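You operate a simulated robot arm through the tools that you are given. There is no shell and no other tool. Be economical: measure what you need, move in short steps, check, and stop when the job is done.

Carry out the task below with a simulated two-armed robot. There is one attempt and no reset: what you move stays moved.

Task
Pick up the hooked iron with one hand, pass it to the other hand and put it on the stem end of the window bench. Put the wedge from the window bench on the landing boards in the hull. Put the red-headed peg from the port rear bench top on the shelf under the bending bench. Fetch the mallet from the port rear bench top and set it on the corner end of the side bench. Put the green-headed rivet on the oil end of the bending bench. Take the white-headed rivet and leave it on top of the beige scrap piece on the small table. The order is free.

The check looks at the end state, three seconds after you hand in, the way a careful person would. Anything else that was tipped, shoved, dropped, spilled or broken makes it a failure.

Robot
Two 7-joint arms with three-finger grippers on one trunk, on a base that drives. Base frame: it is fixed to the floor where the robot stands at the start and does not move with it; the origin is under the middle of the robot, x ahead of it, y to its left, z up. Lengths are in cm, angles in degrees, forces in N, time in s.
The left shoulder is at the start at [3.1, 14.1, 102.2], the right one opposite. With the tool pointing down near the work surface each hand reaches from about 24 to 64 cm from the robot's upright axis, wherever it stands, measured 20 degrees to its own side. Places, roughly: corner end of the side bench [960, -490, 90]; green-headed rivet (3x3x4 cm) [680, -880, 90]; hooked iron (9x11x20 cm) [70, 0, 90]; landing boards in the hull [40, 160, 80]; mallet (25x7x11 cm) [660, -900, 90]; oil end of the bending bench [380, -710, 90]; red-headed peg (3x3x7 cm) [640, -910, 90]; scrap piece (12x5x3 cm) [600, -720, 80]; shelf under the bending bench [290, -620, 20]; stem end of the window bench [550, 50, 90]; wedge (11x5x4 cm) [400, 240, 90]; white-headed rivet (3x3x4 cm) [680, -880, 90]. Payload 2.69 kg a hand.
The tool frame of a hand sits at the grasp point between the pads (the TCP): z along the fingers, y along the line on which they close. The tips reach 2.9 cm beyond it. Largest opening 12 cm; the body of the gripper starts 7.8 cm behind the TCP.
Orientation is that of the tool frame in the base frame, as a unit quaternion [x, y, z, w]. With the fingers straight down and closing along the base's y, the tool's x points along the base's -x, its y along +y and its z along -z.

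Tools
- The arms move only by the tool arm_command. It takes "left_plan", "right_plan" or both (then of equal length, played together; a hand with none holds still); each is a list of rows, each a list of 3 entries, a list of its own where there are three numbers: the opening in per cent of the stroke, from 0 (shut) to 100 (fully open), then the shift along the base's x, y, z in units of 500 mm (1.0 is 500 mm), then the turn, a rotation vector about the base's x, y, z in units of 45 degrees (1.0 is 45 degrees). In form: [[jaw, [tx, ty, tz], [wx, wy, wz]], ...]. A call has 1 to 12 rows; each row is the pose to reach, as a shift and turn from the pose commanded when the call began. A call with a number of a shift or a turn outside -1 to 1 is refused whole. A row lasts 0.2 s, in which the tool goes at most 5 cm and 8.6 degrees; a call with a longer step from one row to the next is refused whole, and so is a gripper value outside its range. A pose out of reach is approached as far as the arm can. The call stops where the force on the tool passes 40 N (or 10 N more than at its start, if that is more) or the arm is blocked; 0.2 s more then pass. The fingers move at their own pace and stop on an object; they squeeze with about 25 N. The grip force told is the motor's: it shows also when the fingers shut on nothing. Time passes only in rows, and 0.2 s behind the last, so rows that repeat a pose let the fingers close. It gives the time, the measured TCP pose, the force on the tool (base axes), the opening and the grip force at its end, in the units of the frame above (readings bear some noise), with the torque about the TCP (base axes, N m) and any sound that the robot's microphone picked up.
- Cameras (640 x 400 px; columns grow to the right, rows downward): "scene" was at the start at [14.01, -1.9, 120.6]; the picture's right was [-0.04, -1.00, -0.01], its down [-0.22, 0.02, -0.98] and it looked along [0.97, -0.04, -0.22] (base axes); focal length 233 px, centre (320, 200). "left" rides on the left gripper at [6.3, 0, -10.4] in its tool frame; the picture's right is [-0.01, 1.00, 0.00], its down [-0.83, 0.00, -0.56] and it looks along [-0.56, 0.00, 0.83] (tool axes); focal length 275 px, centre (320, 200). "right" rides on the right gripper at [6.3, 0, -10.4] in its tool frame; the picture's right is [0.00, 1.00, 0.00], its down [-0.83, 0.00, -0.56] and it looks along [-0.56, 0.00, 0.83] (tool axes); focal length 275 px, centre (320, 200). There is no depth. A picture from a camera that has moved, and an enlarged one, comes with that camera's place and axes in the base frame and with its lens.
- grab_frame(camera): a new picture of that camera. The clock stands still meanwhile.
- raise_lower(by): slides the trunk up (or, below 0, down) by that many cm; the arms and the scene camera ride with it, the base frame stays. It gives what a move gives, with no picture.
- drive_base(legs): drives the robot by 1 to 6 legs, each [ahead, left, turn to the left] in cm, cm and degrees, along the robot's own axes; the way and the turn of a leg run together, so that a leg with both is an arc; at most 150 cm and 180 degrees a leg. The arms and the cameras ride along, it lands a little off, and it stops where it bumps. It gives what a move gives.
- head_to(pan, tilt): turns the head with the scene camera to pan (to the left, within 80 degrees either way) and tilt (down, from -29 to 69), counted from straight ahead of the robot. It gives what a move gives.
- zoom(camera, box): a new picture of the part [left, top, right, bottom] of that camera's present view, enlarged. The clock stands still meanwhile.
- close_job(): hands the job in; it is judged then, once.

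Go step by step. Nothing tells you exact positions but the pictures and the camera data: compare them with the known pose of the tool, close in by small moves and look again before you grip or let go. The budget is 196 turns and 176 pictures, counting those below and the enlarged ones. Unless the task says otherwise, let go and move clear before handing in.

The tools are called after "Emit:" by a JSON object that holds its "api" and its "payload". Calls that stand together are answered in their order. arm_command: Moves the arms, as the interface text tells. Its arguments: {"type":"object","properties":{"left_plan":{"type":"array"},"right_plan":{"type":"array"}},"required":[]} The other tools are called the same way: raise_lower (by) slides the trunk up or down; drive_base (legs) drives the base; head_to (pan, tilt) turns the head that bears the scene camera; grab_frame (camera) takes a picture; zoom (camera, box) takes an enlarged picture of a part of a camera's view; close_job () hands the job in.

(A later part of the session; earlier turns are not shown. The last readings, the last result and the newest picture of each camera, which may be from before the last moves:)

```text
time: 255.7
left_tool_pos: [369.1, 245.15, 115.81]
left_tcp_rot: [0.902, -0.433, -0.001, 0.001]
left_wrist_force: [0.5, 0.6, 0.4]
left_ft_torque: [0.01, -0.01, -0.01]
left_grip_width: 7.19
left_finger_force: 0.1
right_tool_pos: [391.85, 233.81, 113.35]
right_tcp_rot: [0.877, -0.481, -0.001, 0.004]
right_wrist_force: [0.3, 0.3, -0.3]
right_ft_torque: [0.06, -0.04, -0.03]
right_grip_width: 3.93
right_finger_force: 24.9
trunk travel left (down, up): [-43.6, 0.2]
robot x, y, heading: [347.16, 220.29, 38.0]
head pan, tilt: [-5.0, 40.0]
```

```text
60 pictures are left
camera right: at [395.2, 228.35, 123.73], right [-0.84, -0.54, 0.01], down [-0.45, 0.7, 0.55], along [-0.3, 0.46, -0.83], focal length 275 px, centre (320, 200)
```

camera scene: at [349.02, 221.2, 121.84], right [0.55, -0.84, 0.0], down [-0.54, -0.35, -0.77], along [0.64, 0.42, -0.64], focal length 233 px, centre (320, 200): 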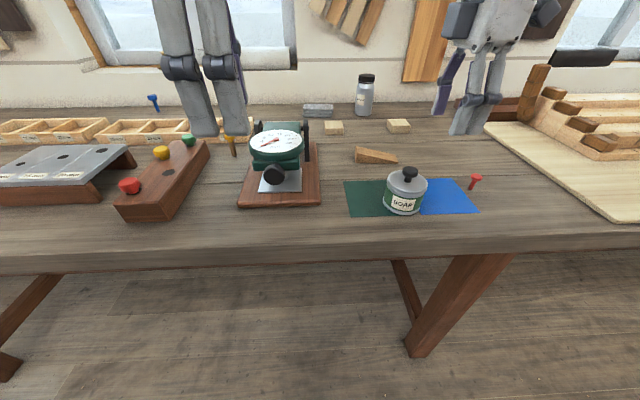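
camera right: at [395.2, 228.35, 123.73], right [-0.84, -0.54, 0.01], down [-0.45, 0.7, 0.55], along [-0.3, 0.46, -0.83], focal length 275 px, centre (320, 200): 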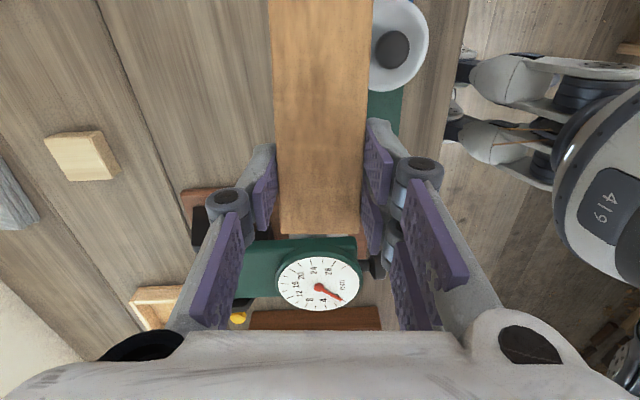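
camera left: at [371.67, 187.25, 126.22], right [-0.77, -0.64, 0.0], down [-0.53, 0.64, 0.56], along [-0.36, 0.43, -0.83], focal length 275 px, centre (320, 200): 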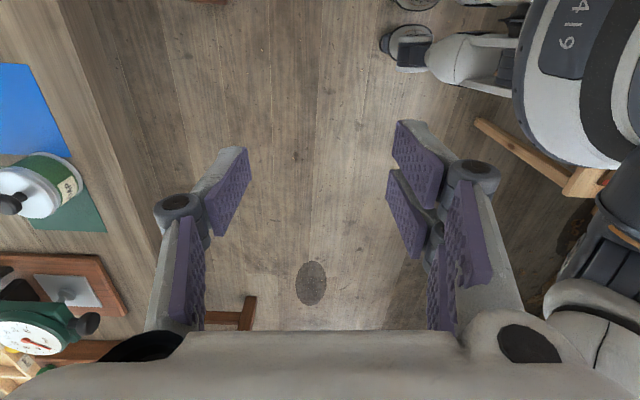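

The wedge is held. I'll back out and retrace my way sideways past the stem end, keeping the known clearances.

Emit:
{"api": "drive_base", "payload": {"legs": [[-33, 0, 0], [0, -150, 0], [-30, -100, 0], [-28, -120, 0], [-10, -145, 0]]}}

Emit:
{"api": "head_to", "payload": {"pan": -60, "tilt": 25}}

Emit:
{"api": "grab_frame", "payload": {"camera": "scene"}}

```text
time: 296.5
left_tool_pos: [601.63, -224.92, 115.74]
left_tcp_rot: [0.897, -0.441, -0.002, 0.001]
left_wrist_force: [-0.1, 0.3, 0.1]
left_ft_torque: [0.01, 0.0, 0.02]
left_grip_width: 7.21
left_finger_force: 0.0
right_tool_pos: [624.17, -236.57, 113.03]
right_tcp_rot: [0.872, -0.489, -0.001, 0.004]
right_wrist_force: [-0.4, 0.2, 0.2]
right_ft_torque: [0.0, -0.02, -0.01]
right_grip_width: 3.92
right_finger_force: 25.1
trunk travel left (down, up): [-43.6, 0.2]
robot x, y, heading: [579.23, -248.62, 37.1]
head pan, tilt: [-5.0, 40.0]
```

```text
time: 297.8
left_tool_pos: [601.65, -224.79, 115.76]
left_tcp_rot: [0.897, -0.442, -0.001, 0.001]
left_wrist_force: [0.4, -1.0, -0.1]
left_ft_torque: [-0.02, 0.02, 0.01]
left_grip_width: 7.2
left_finger_force: 0.2
right_tool_pos: [624.26, -236.67, 113.22]
right_tcp_rot: [0.872, -0.49, -0.001, 0.005]
right_wrist_force: [0.1, 0.3, -0.7]
right_ft_torque: [0.05, -0.01, 0.01]
right_grip_width: 3.93
right_finger_force: 25.6
trunk travel left (down, up): [-43.6, 0.2]
robot x, y, heading: [579.24, -248.85, 36.9]
head pan, tilt: [-60.0, 25.0]
```

```text
59 pictures are left
camera scene: at [587.82, -252.26, 124.17], right [-0.39, -0.92, 0.0], down [-0.39, 0.17, -0.91], along [0.83, -0.36, -0.42], focal length 233 px, centre (320, 200)
```

scene: 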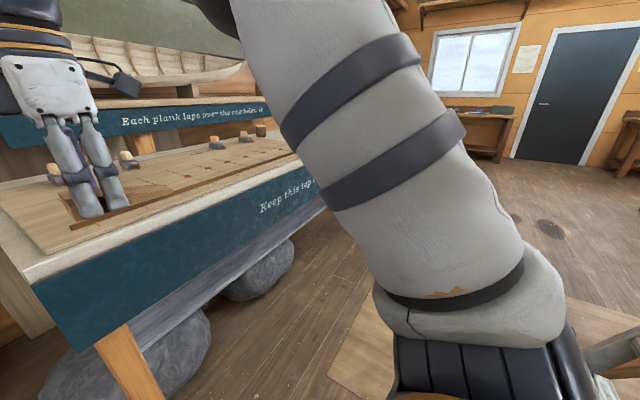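

Emit:
{"api": "drive_base", "payload": {"legs": [[4, 0, 1.3], [0, -150, 0], [0, -85, 0], [-150, 0, 0], [-150, 0, 0], [-47, 0, 0]]}}

Emit:
{"api": "drive_base", "payload": {"legs": [[0, 0, 90], [150, 0, 0], [150, 0, 0]]}}

```text
time: 332.9
left_tool_pos: [465.57, -611.8, 115.77]
left_tcp_rot: [0.886, -0.464, -0.001, 0.001]
left_wrist_force: [-0.7, 0.2, 0.0]
left_ft_torque: [0.0, 0.0, 0.0]
left_grip_width: 7.21
left_finger_force: 0.0
right_tool_pos: [487.51, -624.81, 113.05]
right_tcp_rot: [0.859, -0.512, -0.001, 0.005]
right_wrist_force: [-0.1, -0.1, -0.6]
right_ft_torque: [0.01, -0.02, 0.0]
right_grip_width: 3.91
right_finger_force: 25.0
trunk travel left (down, up): [-43.6, 0.2]
robot x, y, heading: [441.92, -634.52, 33.9]
head pan, tilt: [-60.0, 25.0]
```

```text
time: 351.2
left_tool_pos: [259.19, -355.7, 115.69]
left_tcp_rot: [0.963, 0.27, 0.0, 0.002]
left_wrist_force: [-0.5, 0.5, 0.2]
left_ft_torque: [-0.01, 0.0, 0.0]
left_grip_width: 7.2
left_finger_force: 0.0
right_tool_pos: [273.46, -334.57, 113.16]
right_tcp_rot: [0.976, 0.217, 0.002, 0.004]
right_wrist_force: [-0.7, -0.1, -1.4]
right_ft_torque: [0.01, 0.01, -0.03]
right_grip_width: 3.92
right_finger_force: 25.0
trunk travel left (down, up): [-43.6, 0.2]
robot x, y, heading: [280.61, -381.11, 121.2]
head pan, tilt: [-60.0, 25.0]
```

Emit:
{"api": "drive_base", "payload": {"legs": [[0, 0, 7.3], [0, 32, 0], [150, 0, 0], [150, 0, 0]]}}

Emit:
{"api": "drive_base", "payload": {"legs": [[150, 0, 0]]}}

Emit:
{"api": "head_to", "payload": {"pan": -20, "tilt": 18}}

Emit:
{"api": "grab_frame", "payload": {"camera": "scene"}}

```text
time: 369.0
left_tool_pos: [49.09, -135.01, 115.72]
left_tcp_rot: [0.949, 0.314, 0.0, 0.003]
left_wrist_force: [1.1, -0.5, -0.1]
left_ft_torque: [-0.01, 0.0, 0.01]
left_grip_width: 7.22
left_finger_force: 0.1
right_tool_pos: [61.33, -112.54, 113.09]
right_tcp_rot: [0.965, 0.263, 0.003, 0.004]
right_wrist_force: [-0.6, 0.6, -0.3]
right_ft_torque: [0.0, 0.0, 0.02]
right_grip_width: 3.93
right_finger_force: 25.1
trunk travel left (down, up): [-43.6, 0.2]
robot x, y, heading: [72.6, -157.9, 126.2]
head pan, tilt: [-60.0, 25.0]
```

```text
time: 376.3
left_tool_pos: [-38.97, -16.56, 115.77]
left_tcp_rot: [0.947, 0.322, 0.0, 0.002]
left_wrist_force: [0.3, 0.0, -0.4]
left_ft_torque: [0.0, 0.01, -0.01]
left_grip_width: 7.19
left_finger_force: 0.0
right_tool_pos: [-26.97, 6.11, 113.17]
right_tcp_rot: [0.963, 0.27, 0.002, 0.004]
right_wrist_force: [-0.2, 0.2, -1.0]
right_ft_torque: [0.0, 0.02, -0.02]
right_grip_width: 3.92
right_finger_force: 25.2
trunk travel left (down, up): [-43.6, 0.2]
robot x, y, heading: [-14.48, -38.69, 126.8]
head pan, tilt: [-60.0, 25.0]
```

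```text
time: 377.4
left_tool_pos: [-38.99, -16.56, 115.78]
left_tcp_rot: [0.947, 0.322, 0.0, 0.003]
left_wrist_force: [-0.3, 0.4, 0.5]
left_ft_torque: [0.0, 0.02, -0.01]
left_grip_width: 7.2
left_finger_force: 0.1
right_tool_pos: [-27.07, 6.02, 113.16]
right_tcp_rot: [0.963, 0.27, 0.004, 0.003]
right_wrist_force: [0.2, 0.4, -0.7]
right_ft_torque: [-0.03, 0.02, -0.01]
right_grip_width: 3.91
right_finger_force: 24.7
trunk travel left (down, up): [-43.6, 0.2]
robot x, y, heading: [-14.59, -38.97, 126.9]
head pan, tilt: [-20.0, 18.0]
```

```text
58 pictures are left
camera scene: at [-17.9, -29.66, 125.31], right [0.96, 0.29, 0.0], down [0.09, -0.3, -0.95], along [-0.27, 0.91, -0.31], focal length 233 px, centre (320, 200)
```

scene: 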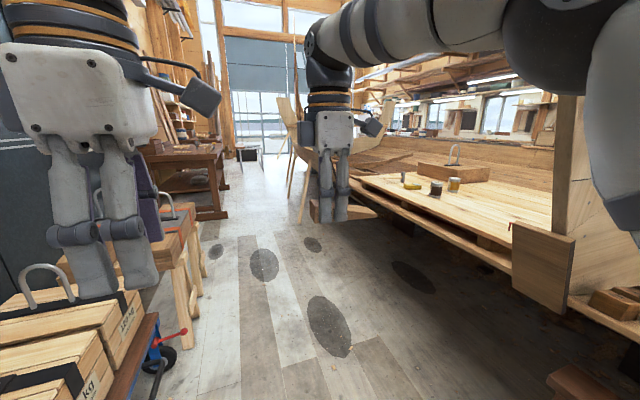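

I can see the landing boards platform with a few jars on it. I'll drive abreast of it, turn to face it and approach.

Emit:
{"api": "drive_base", "payload": {"legs": [[112, 0, 0], [0, 0, -88.8], [52, 0, 0]]}}

Emit:
{"api": "head_to", "payload": {"pan": -5, "tilt": 35}}

Emit:
{"api": "grab_frame", "payload": {"camera": "scene"}}

```text
time: 389.5
left_tool_pos: [-15.98, 103.01, 115.71]
left_tcp_rot: [0.896, -0.444, -0.001, 0.001]
left_wrist_force: [-0.8, 0.2, 0.1]
left_ft_torque: [0.01, 0.0, 0.0]
left_grip_width: 7.21
left_finger_force: 0.0
right_tool_pos: [6.32, 91.01, 113.02]
right_tcp_rot: [0.87, -0.493, 0.0, 0.004]
right_wrist_force: [0.4, -0.1, -1.0]
right_ft_torque: [0.0, 0.02, 0.03]
right_grip_width: 3.92
right_finger_force: 25.5
trunk travel left (down, up): [-43.6, 0.2]
robot x, y, heading: [-38.57, 78.89, 36.9]
head pan, tilt: [-20.0, 18.0]
```

```text
time: 390.3
left_tool_pos: [-16.04, 102.93, 115.69]
left_tcp_rot: [0.896, -0.444, -0.002, 0.001]
left_wrist_force: [-0.3, 0.2, -0.3]
left_ft_torque: [0.03, 0.01, -0.01]
left_grip_width: 7.17
left_finger_force: 0.0
right_tool_pos: [6.39, 91.01, 113.12]
right_tcp_rot: [0.87, -0.493, -0.001, 0.004]
right_wrist_force: [0.3, 0.7, 0.0]
right_ft_torque: [0.01, -0.01, 0.01]
right_grip_width: 3.9
right_finger_force: 24.9
trunk travel left (down, up): [-43.6, 0.2]
robot x, y, heading: [-38.81, 78.89, 36.5]
head pan, tilt: [-5.0, 35.0]
```

```text
57 pictures are left
camera scene: at [-31.0, 83.84, 122.61], right [0.52, -0.85, 0.0], down [-0.49, -0.3, -0.82], along [0.7, 0.43, -0.57], focal length 233 px, centre (320, 200)
```

scene: 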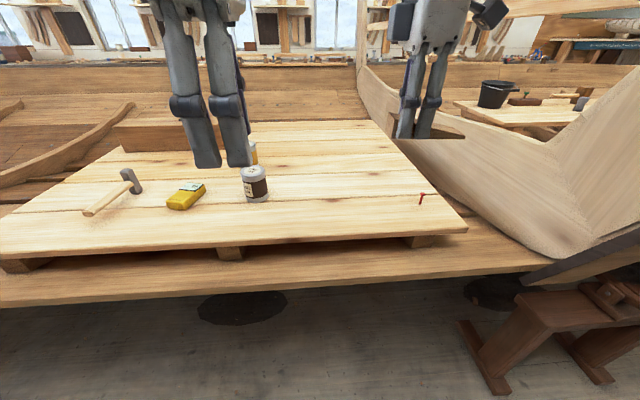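

The platform is free between the can and the small red peg. I'll move a little closer and lower the wedge there.

Emit:
{"api": "drive_base", "payload": {"legs": [[12, 0, 1.7]]}}

Emit:
{"api": "arm_command", "payload": {"right_plan": [[0, [0.03, 0.065, -0.03], [0, 0, 0]], [0, [0.06, 0.13, -0.06], [0, 0, 0]], [0, [0.09, 0.19, -0.09], [0, 0, 0]], [0, [0.116, 0.25, -0.14], [0, 0, 0]], [0, [0.116, 0.26, -0.22], [0, 0, 0]], [0, [0.116, 0.26, -0.3], [0, 0, 0]], [0, [0.116, 0.26, -0.38], [0, 0, 0]], [0, [0.116, 0.26, -0.46], [0, 0, 0]]]}}

Emit:
{"api": "grab_frame", "payload": {"camera": "scene"}}

Emit:
{"api": "grab_frame", "payload": {"camera": "right"}}

```text
time: 391.5
left_tool_pos: [-7.36, 111.0, 115.8]
left_tcp_rot: [0.903, -0.429, -0.001, 0.001]
left_wrist_force: [0.1, 0.1, -0.4]
left_ft_torque: [-0.02, 0.02, 0.0]
left_grip_width: 7.22
left_finger_force: 0.1
right_tool_pos: [15.53, 99.59, 113.15]
right_tcp_rot: [0.878, -0.478, 0.0, 0.005]
right_wrist_force: [0.0, 0.1, -0.7]
right_ft_torque: [-0.04, 0.05, -0.02]
right_grip_width: 3.91
right_finger_force: 25.0
trunk travel left (down, up): [-43.6, 0.2]
robot x, y, heading: [-29.03, 86.25, 38.2]
head pan, tilt: [-5.0, 35.0]
```

```text
time: 393.3
left_tool_pos: [-7.26, 110.94, 115.61]
left_tcp_rot: [0.903, -0.429, -0.002, 0.001]
left_wrist_force: [0.5, 0.0, -0.3]
left_ft_torque: [-0.01, 0.06, 0.0]
left_grip_width: 7.22
left_finger_force: 0.0
right_tool_pos: [20.83, 111.92, 89.94]
right_tcp_rot: [0.878, -0.479, -0.001, 0.005]
right_wrist_force: [0.5, -1.1, -0.5]
right_ft_torque: [-0.03, 0.02, -0.03]
right_grip_width: 3.93
right_finger_force: 25.4
right hand out of reach, approached as far as the arm can: row 3, 4, 5, 6, 7, 8
trunk travel left (down, up): [-43.6, 0.2]
robot x, y, heading: [-29.27, 85.86, 38.5]
head pan, tilt: [-5.0, 35.0]
```

```text
56 pictures are left
camera scene: at [-21.6, 91.38, 122.57], right [0.55, -0.84, 0.0], down [-0.48, -0.32, -0.82], along [0.68, 0.45, -0.57], focal length 233 px, centre (320, 200)
```

scene: 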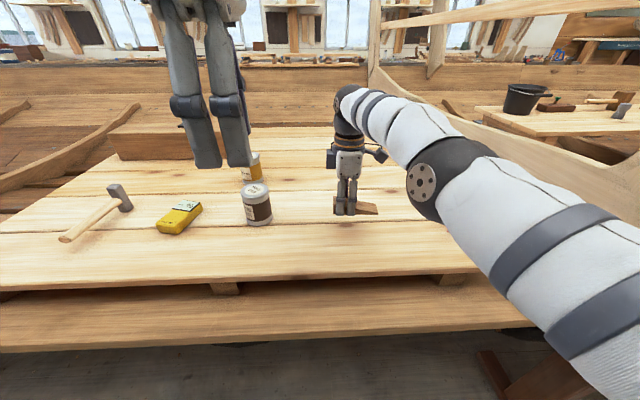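

```text
55 pictures are left
camera right: at [24.18, 106.5, 100.4], right [-0.84, -0.55, 0.01], down [-0.45, 0.7, 0.55], along [-0.31, 0.46, -0.83], focal length 275 px, centre (320, 200)
```

right: 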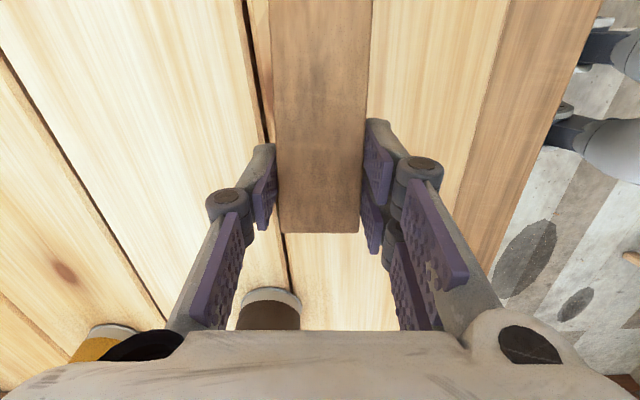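

Emit:
{"api": "arm_command", "payload": {"right_plan": [[0, [0, 0, -0.03], [0, 0, 0]], [0, [0, 0, -0.06], [0, 0, 0]], [0, [0, 0, -0.08], [0, 0, 0]], [0, [0, 0, -0.095], [0, 0, 0]], [0, [0, 0, -0.11], [0, 0, 0]], [0, [0, 0, -0.125], [0, 0, 0]]]}}

Emit:
{"api": "zoom", "payload": {"camera": "scene", "box": [300, 150, 420, 240]}}

```text
time: 394.7
left_tool_pos: [-7.43, 110.95, 115.7]
left_tcp_rot: [0.903, -0.43, -0.002, 0.002]
left_wrist_force: [-0.2, 0.2, -0.4]
left_ft_torque: [0.0, 0.01, 0.0]
left_grip_width: 7.16
left_finger_force: 0.0
right_tool_pos: [20.59, 111.72, 83.74]
right_tcp_rot: [0.878, -0.478, -0.001, 0.004]
right_wrist_force: [0.1, 0.3, -0.8]
right_ft_torque: [0.0, 0.01, 0.02]
right_grip_width: 3.9
right_finger_force: 24.7
trunk travel left (down, up): [-43.6, 0.2]
robot x, y, heading: [-29.03, 85.99, 38.4]
head pan, tilt: [-5.0, 35.0]
```

```text
4.44 times, centred on (360, 195) of scene
camera zoom: at [-21.7, 91.34, 122.6], right [0.55, -0.84, 0.0], down [-0.48, -0.32, -0.82], along [0.68, 0.45, -0.57], focal length 1036 px, centre (142, 222)
```

zoom: 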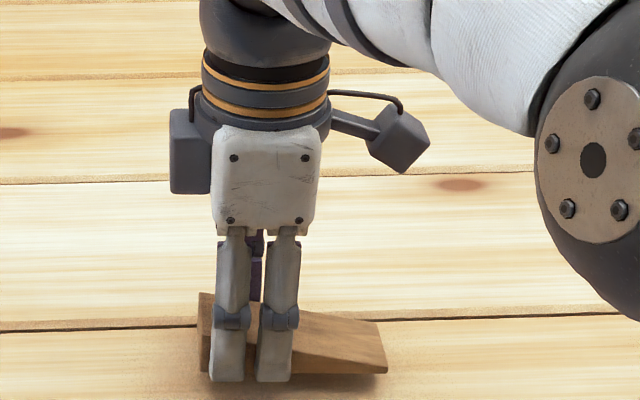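

Not yet in contact; lowering in finer steps.

Emit:
{"api": "arm_command", "payload": {"right_plan": [[0, [0, 0, -0.01], [0, 0, 0]], [0, [0, 0, -0.02], [0, 0, 0]], [0, [0, 0, -0.03], [0, 0, 0]]]}}

Emit:
{"api": "arm_command", "payload": {"right_plan": [[0, [0, 0, -0.008], [0, 0, 0]], [0, [0, 0, -0.016], [0, 0, 0]]]}}

```text
time: 395.5
left_tool_pos: [-7.41, 110.9, 115.68]
left_tcp_rot: [0.903, -0.43, -0.001, 0.002]
left_wrist_force: [-0.2, -0.1, 0.4]
left_ft_torque: [0.02, 0.0, -0.01]
left_grip_width: 7.19
left_finger_force: 0.1
right_tool_pos: [20.66, 111.77, 82.15]
right_tcp_rot: [0.878, -0.478, 0.0, 0.004]
right_wrist_force: [-0.9, 0.2, -1.1]
right_ft_torque: [0.0, 0.0, 0.0]
right_grip_width: 3.93
right_finger_force: 24.9
trunk travel left (down, up): [-43.6, 0.2]
robot x, y, heading: [-29.2, 86.21, 38.3]
head pan, tilt: [-5.0, 35.0]
```

```text
time: 396.1
left_tool_pos: [-7.67, 110.83, 115.98]
left_tcp_rot: [0.904, -0.428, 0.0, -0.002]
left_wrist_force: [-1.1, 0.2, -0.6]
left_ft_torque: [0.03, -0.01, 0.0]
left_grip_width: 7.21
left_finger_force: 0.1
right_tool_pos: [20.61, 111.7, 82.14]
right_tcp_rot: [0.878, -0.478, 0.002, 0.0]
right_wrist_force: [-2.7, -0.4, 23.5]
right_ft_torque: [-0.16, 0.05, -0.02]
right_grip_width: 3.92
right_finger_force: 25.3
trunk travel left (down, up): [-43.6, 0.2]
robot x, y, heading: [-29.11, 86.33, 38.4]
head pan, tilt: [-5.0, 35.0]
```

Contact. I'll ease off, open and rise.

Emit:
{"api": "arm_command", "payload": {"right_plan": [[0, [0, 0, 0.012], [0, 0, 0]], [45, [0, 0, 0.012], [0, 0, 0]], [60, [0, 0, 0.012], [0, 0, 0]], [60, [0, 0, 0.08], [0, 0, 0]], [60, [0, 0, 0.16], [0, 0, 0]], [60, [-0.02, -0.02, 0.24], [0, 0, 0]], [60, [-0.06, -0.06, 0.31], [0, 0, 0]], [60, [-0.1, -0.11, 0.38], [0, 0, 0]], [60, [-0.13, -0.17, 0.45], [0, 0, 0]], [60, [-0.16, -0.23, 0.52], [0, 0, 0]], [60, [-0.18, -0.29, 0.58], [0, 0, 0]]]}}

Emit:
{"api": "grab_frame", "payload": {"camera": "scene"}}

```text
time: 398.5
left_tool_pos: [-7.46, 110.87, 115.74]
left_tcp_rot: [0.903, -0.43, -0.001, 0.0]
left_wrist_force: [0.2, 0.1, -0.3]
left_ft_torque: [0.02, 0.0, -0.04]
left_grip_width: 7.19
left_finger_force: 0.1
right_tool_pos: [11.59, 97.02, 110.51]
right_tcp_rot: [0.879, -0.478, 0.0, 0.005]
right_wrist_force: [-0.2, -0.9, 1.2]
right_ft_torque: [0.04, -0.03, -0.01]
right_grip_width: 7.17
right_finger_force: 0.0
trunk travel left (down, up): [-43.6, 0.2]
robot x, y, heading: [-29.16, 86.4, 38.4]
head pan, tilt: [-5.0, 35.0]
```

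```text
53 pictures are left
camera scene: at [-21.75, 91.25, 122.61], right [0.55, -0.84, 0.0], down [-0.48, -0.31, -0.82], along [0.68, 0.45, -0.57], focal length 233 px, centre (320, 200)
```

scene: 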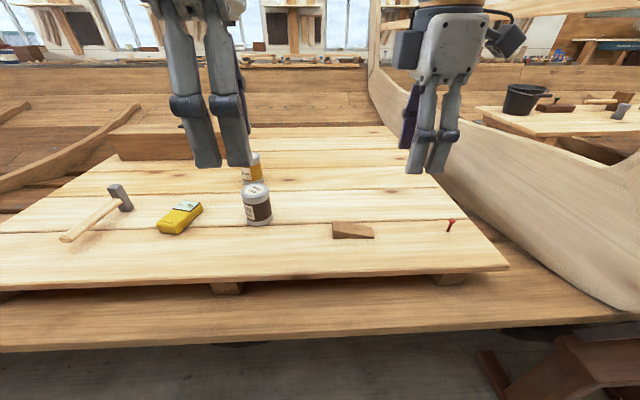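

The wedge rests on the landing boards. Next I'll restore neutral hand orientations and drive back along the aisle toward the port rear bench.

Emit:
{"api": "drive_base", "payload": {"legs": [[-76, 0, 0]]}}

Emit:
{"api": "arm_command", "payload": {"left_plan": [[60, [0, 0, 0], [0, 0, -0.167]], [60, [0, 0, 0], [0, 0, -0.333]], [60, [0, 0, 0], [0, 0, -0.5]], [60, [0, 0, 0], [0, 0, -0.667]], [60, [0, 0, 0], [0, 0, -0.833]], [60, [0, 0, 0], [0, 0, -1.0]]], "right_plan": [[60, [0, 0, 0], [0, 0, -0.167]], [60, [0, 0, 0], [0, 0, -0.333]], [60, [0, 0, 0], [0, 0, -0.5]], [60, [0, 0, 0], [0, 0, -0.667]], [60, [0, 0, 0], [0, 0, -0.833]], [60, [0, 0, 0], [0, 0, -1.0]]]}}

Emit:
{"api": "arm_command", "payload": {"left_plan": [[60, [0, 0, 0], [0, 0, -0.167]], [60, [0, 0, 0], [0, 0, -0.333]], [60, [0, 0, 0], [0, 0, -0.5]], [60, [0, 0, 0], [0, 0, -0.667]], [60, [0, 0, 0], [0, 0, -0.833]], [60, [0, 0, 0], [0, 0, -1.0]]], "right_plan": [[60, [0, 0, 0], [0, 0, -0.167]], [60, [0, 0, 0], [0, 0, -0.333]], [60, [0, 0, 0], [0, 0, -0.5]], [60, [0, 0, 0], [0, 0, -0.667]], [60, [0, 0, 0], [0, 0, -0.833]], [60, [0, 0, 0], [0, 0, -0.9]]]}}

Emit:
{"api": "drive_base", "payload": {"legs": [[0, 0, -90], [150, 0, 0], [150, 0, 0], [150, 0, 0]]}}

```text
time: 402.6
left_tool_pos: [-67.23, 63.56, 115.84]
left_tcp_rot: [0.903, -0.43, -0.002, 0.001]
left_wrist_force: [-0.1, 0.5, 0.0]
left_ft_torque: [0.02, -0.02, -0.01]
left_grip_width: 7.21
left_finger_force: 0.0
right_tool_pos: [-48.12, 49.98, 110.48]
right_tcp_rot: [0.878, -0.479, 0.0, 0.005]
right_wrist_force: [0.7, 0.9, -0.2]
right_ft_torque: [0.04, -0.01, -0.01]
right_grip_width: 7.21
right_finger_force: 0.0
trunk travel left (down, up): [-43.6, 0.2]
robot x, y, heading: [-89.18, 38.79, 38.5]
head pan, tilt: [-5.0, 35.0]
```

```text
time: 404.0
left_tool_pos: [-67.15, 63.55, 115.89]
left_tcp_rot: [-0.669, 0.743, 0.002, 0.0]
left_wrist_force: [-0.4, -0.6, -0.3]
left_ft_torque: [-0.02, 0.03, -0.01]
left_grip_width: 7.19
left_finger_force: 0.0
right_tool_pos: [-48.17, 49.83, 110.41]
right_tcp_rot: [-0.628, 0.778, 0.003, -0.004]
right_wrist_force: [0.5, 0.1, 0.0]
right_ft_torque: [-0.04, -0.03, -0.01]
right_grip_width: 7.19
right_finger_force: 0.1
trunk travel left (down, up): [-43.6, 0.2]
robot x, y, heading: [-88.96, 38.84, 38.5]
head pan, tilt: [-5.0, 35.0]
```

```text
time: 405.4
left_tool_pos: [-67.28, 63.6, 115.83]
left_tcp_rot: [-0.333, 0.943, 0.003, 0.0]
left_wrist_force: [-0.5, 0.7, -0.4]
left_ft_torque: [-0.05, -0.02, 0.0]
left_grip_width: 7.2
left_finger_force: 0.1
right_tool_pos: [-48.16, 49.77, 110.39]
right_tcp_rot: [-0.319, 0.948, 0.004, -0.004]
right_wrist_force: [0.1, -0.1, -1.0]
right_ft_torque: [0.01, 0.02, -0.01]
right_grip_width: 7.19
right_finger_force: 0.0
trunk travel left (down, up): [-43.6, 0.2]
robot x, y, heading: [-89.19, 38.69, 38.6]
head pan, tilt: [-5.0, 35.0]
```

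```text
time: 430.5
left_tool_pos: [216.43, -329.64, 115.75]
left_tcp_rot: [0.432, 0.902, 0.001, 0.002]
left_wrist_force: [0.5, -0.9, 0.2]
left_ft_torque: [0.01, -0.01, -0.03]
left_grip_width: 7.23
left_finger_force: 0.2
right_tool_pos: [202.56, -348.79, 110.43]
right_tcp_rot: [0.445, 0.895, 0.005, 0.0]
right_wrist_force: [-0.3, 0.1, -0.4]
right_ft_torque: [-0.01, 0.0, -0.03]
right_grip_width: 7.2
right_finger_force: 0.0
trunk travel left (down, up): [-43.6, 0.2]
robot x, y, heading: [191.52, -308.13, -51.9]
head pan, tilt: [-5.0, 35.0]
```

Emit:
{"api": "drive_base", "payload": {"legs": [[150, 0, 0], [150, 0, 0], [150, 0, 0], [150, 0, 0]]}}

Emit:
{"api": "head_to", "payload": {"pan": 0, "tilt": 22}}

Emit:
{"api": "grab_frame", "payload": {"camera": "scene"}}

```text
time: 459.0
left_tool_pos: [600.72, -788.8, 115.78]
left_tcp_rot: [0.414, 0.91, 0.002, 0.002]
left_wrist_force: [0.1, -1.1, -0.4]
left_ft_torque: [0.0, -0.01, 0.01]
left_grip_width: 7.19
left_finger_force: 0.0
right_tool_pos: [587.77, -808.23, 110.59]
right_tcp_rot: [0.428, 0.904, 0.005, 0.0]
right_wrist_force: [0.4, 0.2, 0.5]
right_ft_torque: [-0.01, 0.02, -0.01]
right_grip_width: 7.19
right_finger_force: 0.1
trunk travel left (down, up): [-43.6, 0.2]
robot x, y, heading: [575.18, -767.92, -49.4]
head pan, tilt: [-5.0, 35.0]
```

```text
time: 459.8
left_tool_pos: [600.72, -788.74, 115.67]
left_tcp_rot: [0.414, 0.91, 0.0, 0.002]
left_wrist_force: [0.2, 0.5, -0.2]
left_ft_torque: [-0.01, 0.04, 0.0]
left_grip_width: 7.2
left_finger_force: 0.0
right_tool_pos: [587.58, -808.27, 110.35]
right_tcp_rot: [0.427, 0.904, 0.005, 0.0]
right_wrist_force: [0.6, -0.5, 0.0]
right_ft_torque: [0.0, 0.03, 0.01]
right_grip_width: 7.18
right_finger_force: 0.2
trunk travel left (down, up): [-43.6, 0.2]
robot x, y, heading: [575.34, -767.7, -49.7]
head pan, tilt: [0.0, 22.0]
```

```text
52 pictures are left
camera scene: at [581.38, -775.19, 124.65], right [-0.76, -0.65, 0.0], down [-0.24, 0.29, -0.93], along [0.6, -0.71, -0.38], focal length 233 px, centre (320, 200)
```

scene: 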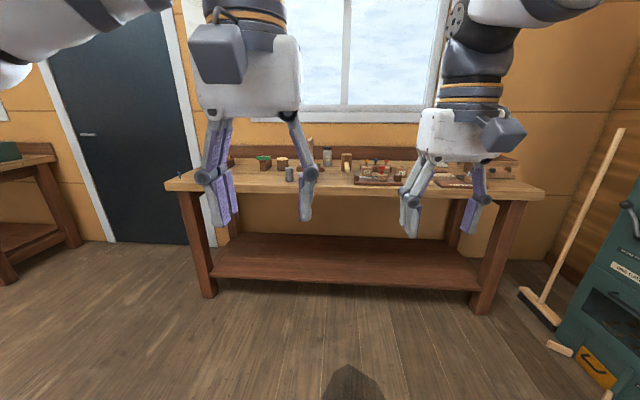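

Emit:
{"api": "drive_base", "payload": {"legs": [[0, 0, -2], [62, -4, 0]]}}

Emit:
{"api": "head_to", "payload": {"pan": 0, "tilt": 38}}

Emit:
{"api": "grab_frame", "payload": {"camera": "scene"}}

```text
time: 463.6
left_tool_pos: [635.02, -841.56, 115.79]
left_tcp_rot: [0.435, 0.9, 0.001, 0.002]
left_wrist_force: [1.1, -0.3, -0.5]
left_ft_torque: [0.01, 0.01, -0.03]
left_grip_width: 7.2
left_finger_force: 0.1
right_tool_pos: [621.05, -860.48, 110.47]
right_tcp_rot: [0.449, 0.894, 0.004, 0.0]
right_wrist_force: [-0.3, 0.0, 1.1]
right_ft_torque: [-0.01, 0.01, 0.01]
right_grip_width: 7.21
right_finger_force: 0.1
trunk travel left (down, up): [-43.6, 0.2]
robot x, y, heading: [610.7, -819.4, -52.4]
head pan, tilt: [0.0, 22.0]
```

```text
time: 464.4
left_tool_pos: [635.07, -841.55, 115.74]
left_tcp_rot: [0.435, 0.9, 0.002, 0.002]
left_wrist_force: [-0.3, -1.0, -0.6]
left_ft_torque: [0.01, 0.02, -0.01]
left_grip_width: 7.2
left_finger_force: 0.1
right_tool_pos: [621.09, -860.45, 110.56]
right_tcp_rot: [0.448, 0.894, 0.006, 0.0]
right_wrist_force: [-0.2, -0.5, 0.4]
right_ft_torque: [0.01, 0.01, 0.0]
right_grip_width: 7.19
right_finger_force: 0.0
trunk travel left (down, up): [-43.6, 0.2]
robot x, y, heading: [610.54, -819.9, -52.3]
head pan, tilt: [0.0, 38.0]
```

```text
51 pictures are left
camera scene: at [615.91, -826.6, 122.15], right [-0.79, -0.61, 0.0], down [-0.38, 0.49, -0.79], along [0.48, -0.62, -0.62], focal length 233 px, centre (320, 200)
```

scene: 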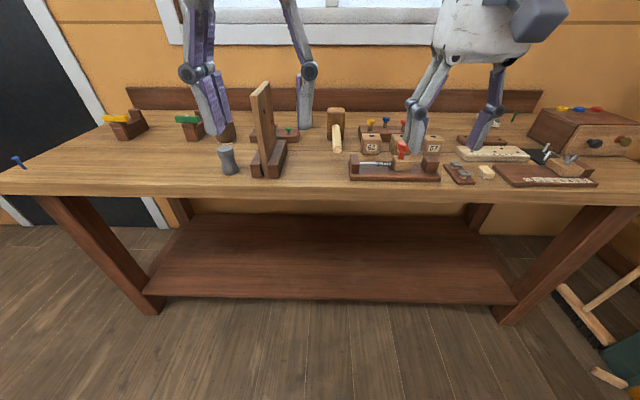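

Emit:
{"api": "zoom", "payload": {"camera": "scene", "box": [310, 90, 470, 190]}}

Emit:
{"api": "zoom", "payload": {"camera": "scene", "box": [200, 90, 360, 190]}}

```text
4.00 times, centred on (390, 140) of scene
camera zoom: at [615.91, -826.6, 122.15], right [-0.79, -0.61, 0.0], down [-0.38, 0.49, -0.79], along [0.48, -0.62, -0.62], focal length 933 px, centre (40, 440)
```

zoom: 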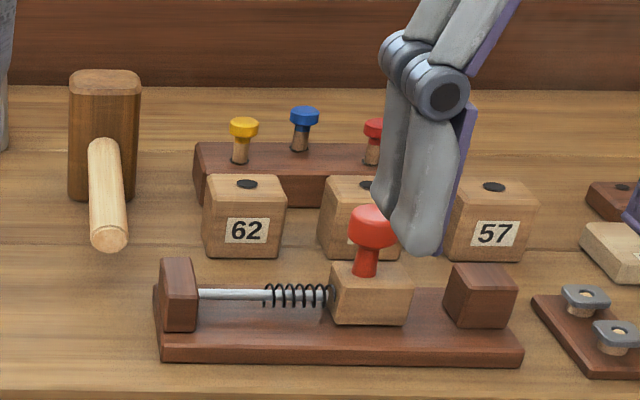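

```text
4.00 times, centred on (280, 140) of scene
camera zoom: at [615.91, -826.6, 122.15], right [-0.79, -0.61, 0.0], down [-0.38, 0.49, -0.79], along [0.48, -0.62, -0.62], focal length 933 px, centre (480, 440)
```

zoom: 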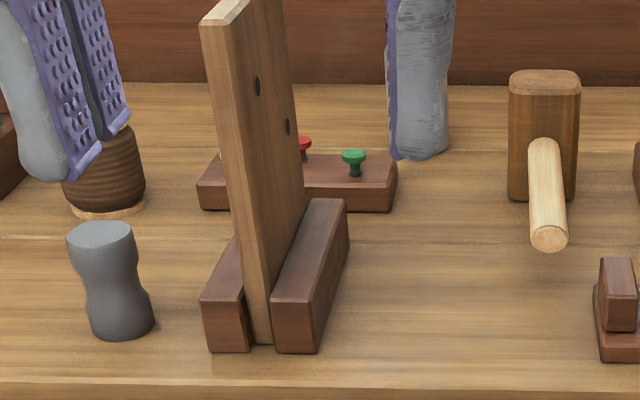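

The red-headed peg stands in the rear rack at about [639,-902]; rivets (red, green, presumably white) are in another rack behind an upright board, and the mallet between. I'll take the peg with the right hand first.

Emit:
{"api": "drive_base", "payload": {"legs": [[23, -10, 0]]}}

Emit:
{"api": "arm_command", "payload": {"right_plan": [[50, [0.06, -0.08, 0], [0, 0, 0]], [45, [0.12, -0.16, 0], [0, 0, 0]], [40, [0.18, -0.24, 0], [0, 0, 0]], [40, [0.235, -0.32, -0.02], [0, 0, 0]], [40, [0.235, -0.34, -0.1], [0, 0, 0]]]}}

Emit:
{"api": "grab_frame", "payload": {"camera": "right"}}

```text
time: 466.3
left_tool_pos: [641.12, -866.0, 115.76]
left_tcp_rot: [0.437, 0.9, 0.002, 0.001]
left_wrist_force: [-0.5, 0.1, -0.7]
left_ft_torque: [0.01, -0.03, 0.0]
left_grip_width: 7.19
left_finger_force: 0.1
right_tool_pos: [627.07, -885.08, 110.39]
right_tcp_rot: [0.451, 0.893, 0.004, 0.0]
right_wrist_force: [0.5, 0.1, -0.1]
right_ft_torque: [0.01, 0.03, -0.01]
right_grip_width: 7.19
right_finger_force: 0.0
trunk travel left (down, up): [-43.6, 0.2]
robot x, y, heading: [616.58, -844.02, -53.0]
head pan, tilt: [0.0, 38.0]
```

```text
time: 467.5
left_tool_pos: [640.93, -866.21, 115.75]
left_tcp_rot: [0.437, 0.9, 0.001, 0.001]
left_wrist_force: [-0.9, -0.5, -0.3]
left_ft_torque: [-0.04, -0.01, -0.01]
left_grip_width: 7.22
left_finger_force: 0.0
right_tool_pos: [633.17, -897.09, 104.55]
right_tcp_rot: [0.451, 0.893, 0.004, 0.0]
right_wrist_force: [-0.2, -0.6, -1.4]
right_ft_torque: [0.03, 0.02, -0.03]
right_grip_width: 4.82
right_finger_force: 0.1
right hand out of reach, approached as far as the arm can: row 3, 4, 5
trunk travel left (down, up): [-43.6, 0.2]
robot x, y, heading: [616.71, -844.03, -52.7]
head pan, tilt: [0.0, 38.0]
```

```text
48 pictures are left
camera right: at [629.24, -892.36, 115.06], right [0.8, 0.6, 0.01], down [0.49, -0.67, 0.55], along [0.33, -0.44, -0.83], focal length 275 px, centre (320, 200)
```

right: 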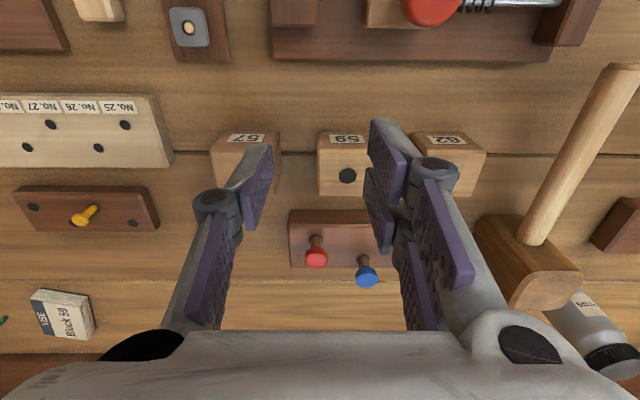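

The peg is actually at about [640.7,-908.5], 13 cm further. I'll edge the base forward.

Emit:
{"api": "drive_base", "payload": {"legs": [[11, 0, 0]]}}

Emit:
{"api": "arm_command", "payload": {"right_plan": [[40, [0.01, -0.02, 0], [0, 0, 0]], [40, [0.016, -0.045, -0.06], [0, 0, 0]]]}}

Emit:
{"api": "grab_frame", "payload": {"camera": "right"}}

```text
time: 468.7
left_tool_pos: [647.77, -874.98, 115.78]
left_tcp_rot: [0.437, 0.899, 0.002, 0.002]
left_wrist_force: [-0.3, 0.4, -0.1]
left_ft_torque: [0.06, 0.04, 0.01]
left_grip_width: 7.21
left_finger_force: 0.2
right_tool_pos: [639.9, -905.97, 104.62]
right_tcp_rot: [0.452, 0.892, 0.004, 0.0]
right_wrist_force: [0.2, -0.5, -0.4]
right_ft_torque: [0.04, 0.03, 0.0]
right_grip_width: 4.81
right_finger_force: 0.0
trunk travel left (down, up): [-43.6, 0.2]
robot x, y, heading: [623.42, -853.0, -52.9]
head pan, tilt: [0.0, 38.0]
```

```text
time: 469.3
left_tool_pos: [647.61, -875.0, 115.69]
left_tcp_rot: [0.439, 0.899, 0.002, 0.001]
left_wrist_force: [0.6, -0.5, -0.1]
left_ft_torque: [0.0, 0.0, -0.02]
left_grip_width: 7.21
left_finger_force: 0.0
right_tool_pos: [640.13, -907.83, 101.26]
right_tcp_rot: [0.451, 0.892, 0.004, -0.001]
right_wrist_force: [-0.8, -0.4, -0.3]
right_ft_torque: [0.0, 0.01, 0.03]
right_grip_width: 4.8
right_finger_force: 0.1
right hand out of reach, approached as far as the arm can: row 1, 2
trunk travel left (down, up): [-43.6, 0.2]
robot x, y, heading: [623.31, -852.59, -52.8]
head pan, tilt: [0.0, 38.0]
```

```text
47 pictures are left
camera right: at [636.25, -903.04, 111.79], right [0.8, 0.6, 0.01], down [0.49, -0.67, 0.55], along [0.33, -0.44, -0.83], focal length 275 px, centre (320, 200)
```

right: 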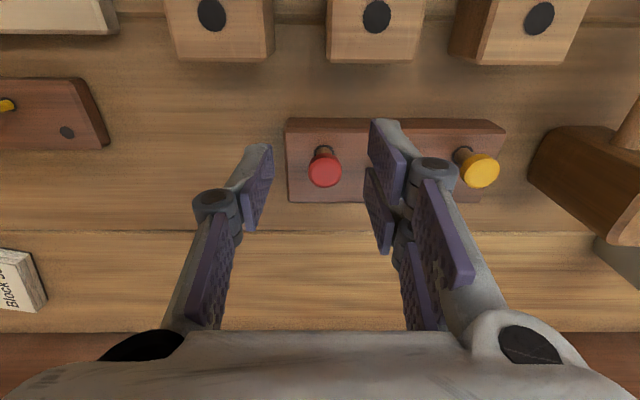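

Emit:
{"api": "arm_command", "payload": {"right_plan": [[30, [0.012, -0.014, 0], [0, 0, 0]], [30, [0.024, -0.028, -0.03], [0, 0, 0]], [30, [0.024, -0.028, -0.08], [0, 0, 0]], [30, [0.024, -0.028, -0.108], [0, 0, 0]]]}}

Emit:
{"api": "grab_frame", "payload": {"camera": "right"}}

```text
time: 470.3
left_tool_pos: [647.71, -874.86, 115.77]
left_tcp_rot: [0.439, 0.899, 0.001, 0.002]
left_wrist_force: [-1.1, -0.5, 0.1]
left_ft_torque: [0.0, 0.0, -0.01]
left_grip_width: 7.21
left_finger_force: 0.0
right_tool_pos: [641.2, -908.78, 95.89]
right_tcp_rot: [0.452, 0.892, 0.004, 0.001]
right_wrist_force: [0.7, 0.7, -0.1]
right_ft_torque: [-0.02, -0.03, -0.01]
right_grip_width: 3.61
right_finger_force: 0.0
right hand out of reach, approached as far as the arm can: row 1, 2, 3
trunk travel left (down, up): [-43.6, 0.2]
robot x, y, heading: [623.45, -852.54, -52.6]
head pan, tilt: [0.0, 38.0]
```

```text
46 pictures are left
camera right: at [637.26, -904.02, 106.37], right [0.8, 0.6, 0.01], down [0.49, -0.67, 0.55], along [0.34, -0.44, -0.83], focal length 275 px, centre (320, 200)
```

right: 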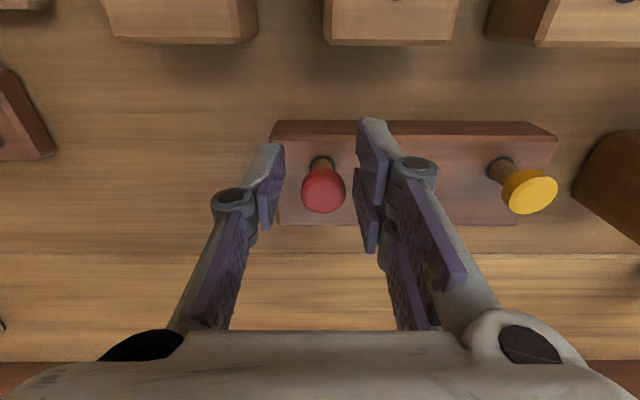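

Emit:
{"api": "arm_command", "payload": {"right_plan": [[10, [0, 0, 0], [0, 0, 0]], [0, [0, 0, 0], [0, 0, 0]], [0, [0, 0, 0], [0, 0, 0]], [0, [0, 0, 0.02], [0, 0, 0]], [0, [0, 0, 0.06], [0, 0, 0]], [0, [0, 0, 0.12], [0, 0, 0]], [0, [0, 0, 0.2], [0, 0, 0]], [0, [-0.02, 0.03, 0.28], [0, 0, 0]]]}}

Emit:
{"api": "grab_frame", "payload": {"camera": "right"}}

```text
time: 472.1
left_tool_pos: [647.68, -874.86, 115.93]
left_tcp_rot: [0.438, 0.899, 0.0, 0.003]
left_wrist_force: [0.0, 0.5, 0.5]
left_ft_torque: [-0.03, -0.04, -0.01]
left_grip_width: 7.19
left_finger_force: 0.0
right_tool_pos: [638.58, -905.47, 109.0]
right_tcp_rot: [0.451, 0.893, 0.003, 0.002]
right_wrist_force: [-0.7, 0.4, 0.8]
right_ft_torque: [-0.02, -0.04, 0.0]
right_grip_width: 0.0
right_finger_force: 24.3
right hand out of reach, approached as far as the arm can: row 4, 5, 6, 7, 8
trunk travel left (down, up): [-43.6, 0.2]
robot x, y, heading: [623.25, -852.62, -52.9]
head pan, tilt: [0.0, 38.0]
```

```text
45 pictures are left
camera right: at [634.62, -900.65, 119.42], right [0.8, 0.6, 0.01], down [0.49, -0.67, 0.56], along [0.34, -0.44, -0.83], focal length 275 px, centre (320, 200)
```

right: 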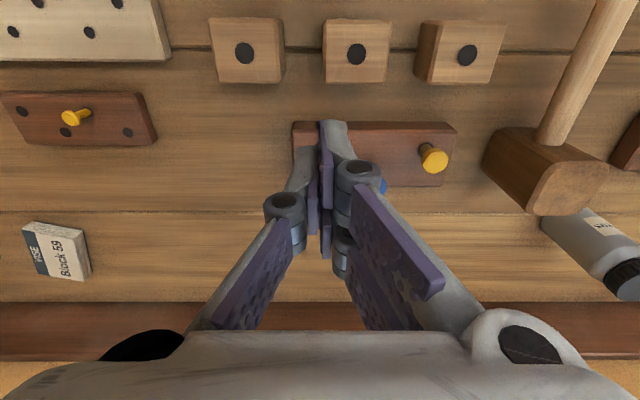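

It slipped, because the arm was at its reach limit and pulled sideways. I'll bring the base closer and retry.

Emit:
{"api": "drive_base", "payload": {"legs": [[6, -9, 0]]}}

Emit:
{"api": "arm_command", "payload": {"right_plan": [[35, [0, 0, 0], [0, 0, 0]], [35, [0.04, 0.03, 0], [0, 0, 0]]]}}

Emit:
{"api": "grab_frame", "payload": {"camera": "right"}}

```text
time: 473.4
left_tool_pos: [644.16, -885.35, 115.68]
left_tcp_rot: [0.439, 0.899, 0.001, 0.002]
left_wrist_force: [-0.1, 0.0, 0.3]
left_ft_torque: [0.06, -0.05, 0.02]
left_grip_width: 7.18
left_finger_force: 0.1
right_tool_pos: [634.97, -915.87, 108.7]
right_tcp_rot: [0.453, 0.892, 0.004, 0.0]
right_wrist_force: [-0.5, 0.1, -0.2]
right_ft_torque: [0.03, 0.0, -0.01]
right_grip_width: 0.01
right_finger_force: 24.8
trunk travel left (down, up): [-43.6, 0.2]
robot x, y, heading: [619.94, -862.91, -52.9]
head pan, tilt: [0.0, 38.0]
```

```text
time: 474.0
left_tool_pos: [644.16, -885.13, 115.8]
left_tcp_rot: [0.439, 0.899, 0.0, 0.001]
left_wrist_force: [-0.3, 0.1, 0.9]
left_ft_torque: [-0.04, 0.03, 0.01]
left_grip_width: 7.19
left_finger_force: 0.0
right_tool_pos: [636.98, -914.13, 108.8]
right_tcp_rot: [0.453, 0.892, 0.003, 0.002]
right_wrist_force: [0.2, -0.2, 0.4]
right_ft_torque: [-0.04, -0.01, 0.0]
right_grip_width: 4.2
right_finger_force: 0.1
trunk travel left (down, up): [-43.6, 0.2]
robot x, y, heading: [619.67, -862.48, -52.8]
head pan, tilt: [0.0, 38.0]
```

```text
44 pictures are left
camera right: at [633.1, -909.39, 119.19], right [0.8, 0.59, 0.01], down [0.49, -0.67, 0.56], along [0.33, -0.44, -0.83], focal length 275 px, centre (320, 200)
```

right: 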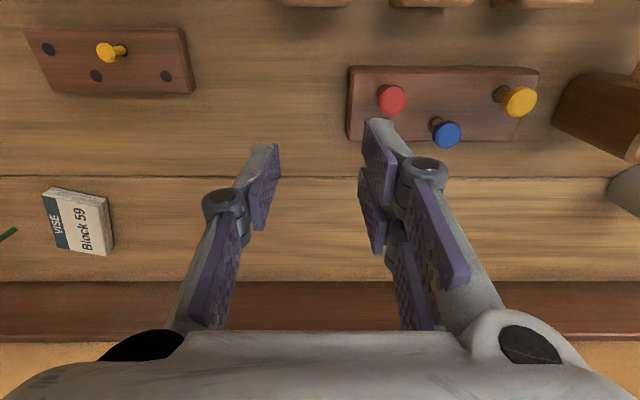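

The peg is still in its hole. I'll line up again within comfortable reach.

Emit:
{"api": "arm_command", "payload": {"right_plan": [[35, [0.042, 0.042, -0.03], [0, 0, 0]], [30, [0.084, 0.084, -0.08], [0, 0, 0]], [30, [0.084, 0.084, -0.16], [0, 0, 0]], [30, [0.084, 0.084, -0.24], [0, 0, 0]]]}}

Emit:
{"api": "grab_frame", "payload": {"camera": "right"}}

```text
time: 475.0
left_tool_pos: [644.07, -885.26, 115.72]
left_tcp_rot: [0.44, 0.898, 0.001, 0.001]
left_wrist_force: [-0.1, -1.4, -0.2]
left_ft_torque: [-0.02, 0.02, -0.01]
left_grip_width: 7.19
left_finger_force: 0.0
right_tool_pos: [641.53, -910.09, 96.62]
right_tcp_rot: [0.452, 0.892, 0.003, 0.0]
right_wrist_force: [1.1, -0.1, 0.2]
right_ft_torque: [0.0, -0.01, 0.02]
right_grip_width: 3.6
right_finger_force: 0.0
trunk travel left (down, up): [-43.6, 0.2]
robot x, y, heading: [619.74, -862.89, -53.0]
head pan, tilt: [0.0, 38.0]
```

```text
43 pictures are left
camera right: at [637.62, -905.33, 107.12], right [0.8, 0.59, 0.01], down [0.49, -0.67, 0.55], along [0.33, -0.44, -0.83], focal length 275 px, centre (320, 200)
```

right: 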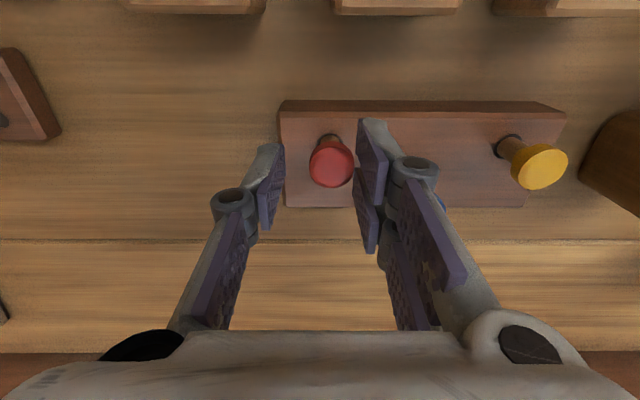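

Emit:
{"api": "arm_command", "payload": {"right_plan": [[30, [-0.001, 0.012, -0.013], [0, 0, 0]], [30, [-0.001, 0.012, -0.026], [0, 0, 0]], [10, [-0.001, 0.012, -0.026], [0, 0, 0]], [0, [-0.001, 0.012, -0.026], [0, 0, 0]], [0, [-0.001, 0.012, -0.026], [0, 0, 0]]]}}

Emit:
{"api": "grab_frame", "payload": {"camera": "right"}}

```text
time: 476.2
left_tool_pos: [644.06, -884.84, 115.97]
left_tcp_rot: [0.438, 0.899, -0.001, 0.003]
left_wrist_force: [-0.7, -0.2, 0.1]
left_ft_torque: [0.02, -0.02, -0.02]
left_grip_width: 7.21
left_finger_force: 0.0
right_tool_pos: [641.37, -909.22, 95.84]
right_tcp_rot: [0.452, 0.892, 0.002, 0.004]
right_wrist_force: [9.8, 7.1, 34.8]
right_ft_torque: [-0.23, -0.42, 0.25]
right_grip_width: 0.61
right_finger_force: 24.5
trunk travel left (down, up): [-43.6, 0.2]
robot x, y, heading: [619.51, -863.1, -52.5]
head pan, tilt: [0.0, 38.0]
```

```text
42 pictures are left
camera right: at [637.47, -904.37, 106.3], right [0.8, 0.6, 0.01], down [0.49, -0.67, 0.56], along [0.34, -0.45, -0.83], focal length 275 px, centre (320, 200)
```

right: 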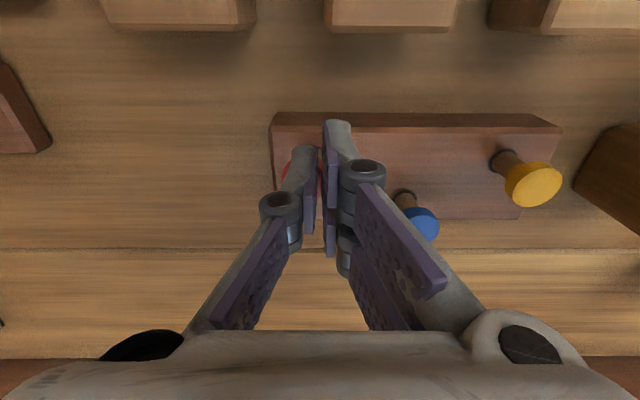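

The finger tips met the head rather than flanking it; the head sits lower than I assumed. I'll open, rise and re-measure.

Emit:
{"api": "arm_command", "payload": {"right_plan": [[30, [0, 0, 0], [0, 0, 0]], [40, [0, 0, 0.02], [0, 0, 0]], [40, [0, 0, 0.08], [0, 0, 0]], [40, [0.008, -0.012, 0.1], [0, 0, 0]]]}}

Emit:
{"api": "zoom", "payload": {"camera": "right", "box": [240, 80, 440, 230]}}

```text
time: 477.2
left_tool_pos: [644.11, -885.28, 115.7]
left_tcp_rot: [0.439, 0.899, 0.002, 0.001]
left_wrist_force: [-0.1, -0.6, 0.2]
left_ft_torque: [0.01, 0.02, 0.02]
left_grip_width: 7.19
left_finger_force: 0.1
right_tool_pos: [641.59, -910.3, 100.33]
right_tcp_rot: [0.452, 0.892, 0.004, -0.001]
right_wrist_force: [0.1, -0.3, -0.3]
right_ft_torque: [0.0, 0.02, -0.02]
right_grip_width: 4.78
right_finger_force: 0.0
trunk travel left (down, up): [-43.6, 0.2]
robot x, y, heading: [619.87, -863.11, -52.6]
head pan, tilt: [0.0, 38.0]
```

```text
2.67 times, centred on (340, 155) of right
camera zoom: at [637.68, -905.38, 110.88], right [0.8, 0.59, 0.01], down [0.49, -0.67, 0.55], along [0.33, -0.44, -0.83], focal length 734 px, centre (267, 320)
```

zoom: 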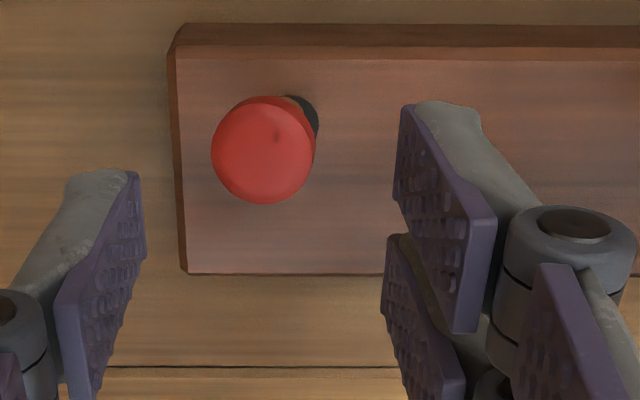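

The head centre is really near z≈94 (bench top about 87), so I gripped only its top before. Going lower now.

Emit:
{"api": "arm_command", "payload": {"right_plan": [[40, [-0.004, 0, -0.04], [0, 0, 0]], [40, [-0.006, 0, -0.09], [0, 0, 0]], [40, [-0.006, 0, -0.128], [0, 0, 0]]]}}

Emit:
{"api": "grab_frame", "payload": {"camera": "right"}}

```text
time: 478.0
left_tool_pos: [644.15, -885.25, 115.79]
left_tcp_rot: [0.439, 0.898, 0.001, 0.001]
left_wrist_force: [0.3, -0.2, 0.3]
left_ft_torque: [-0.05, 0.0, 0.0]
left_grip_width: 7.2
left_finger_force: 0.2
right_tool_pos: [641.23, -910.18, 93.96]
right_tcp_rot: [0.451, 0.892, 0.004, 0.0]
right_wrist_force: [0.0, -0.5, -0.3]
right_ft_torque: [0.01, -0.02, 0.03]
right_grip_width: 4.79
right_finger_force: 0.0
trunk travel left (down, up): [-43.6, 0.2]
robot x, y, heading: [619.76, -863.07, -52.8]
head pan, tilt: [0.0, 38.0]
```

```text
40 pictures are left
camera right: at [637.38, -905.31, 104.54], right [0.8, 0.59, 0.01], down [0.49, -0.67, 0.55], along [0.33, -0.44, -0.83], focal length 275 px, centre (320, 200)
```

right: 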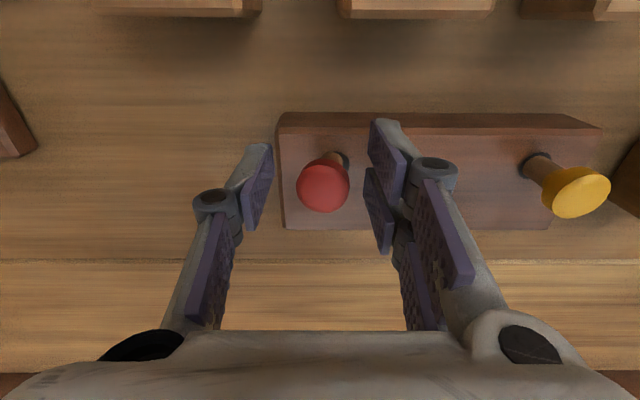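

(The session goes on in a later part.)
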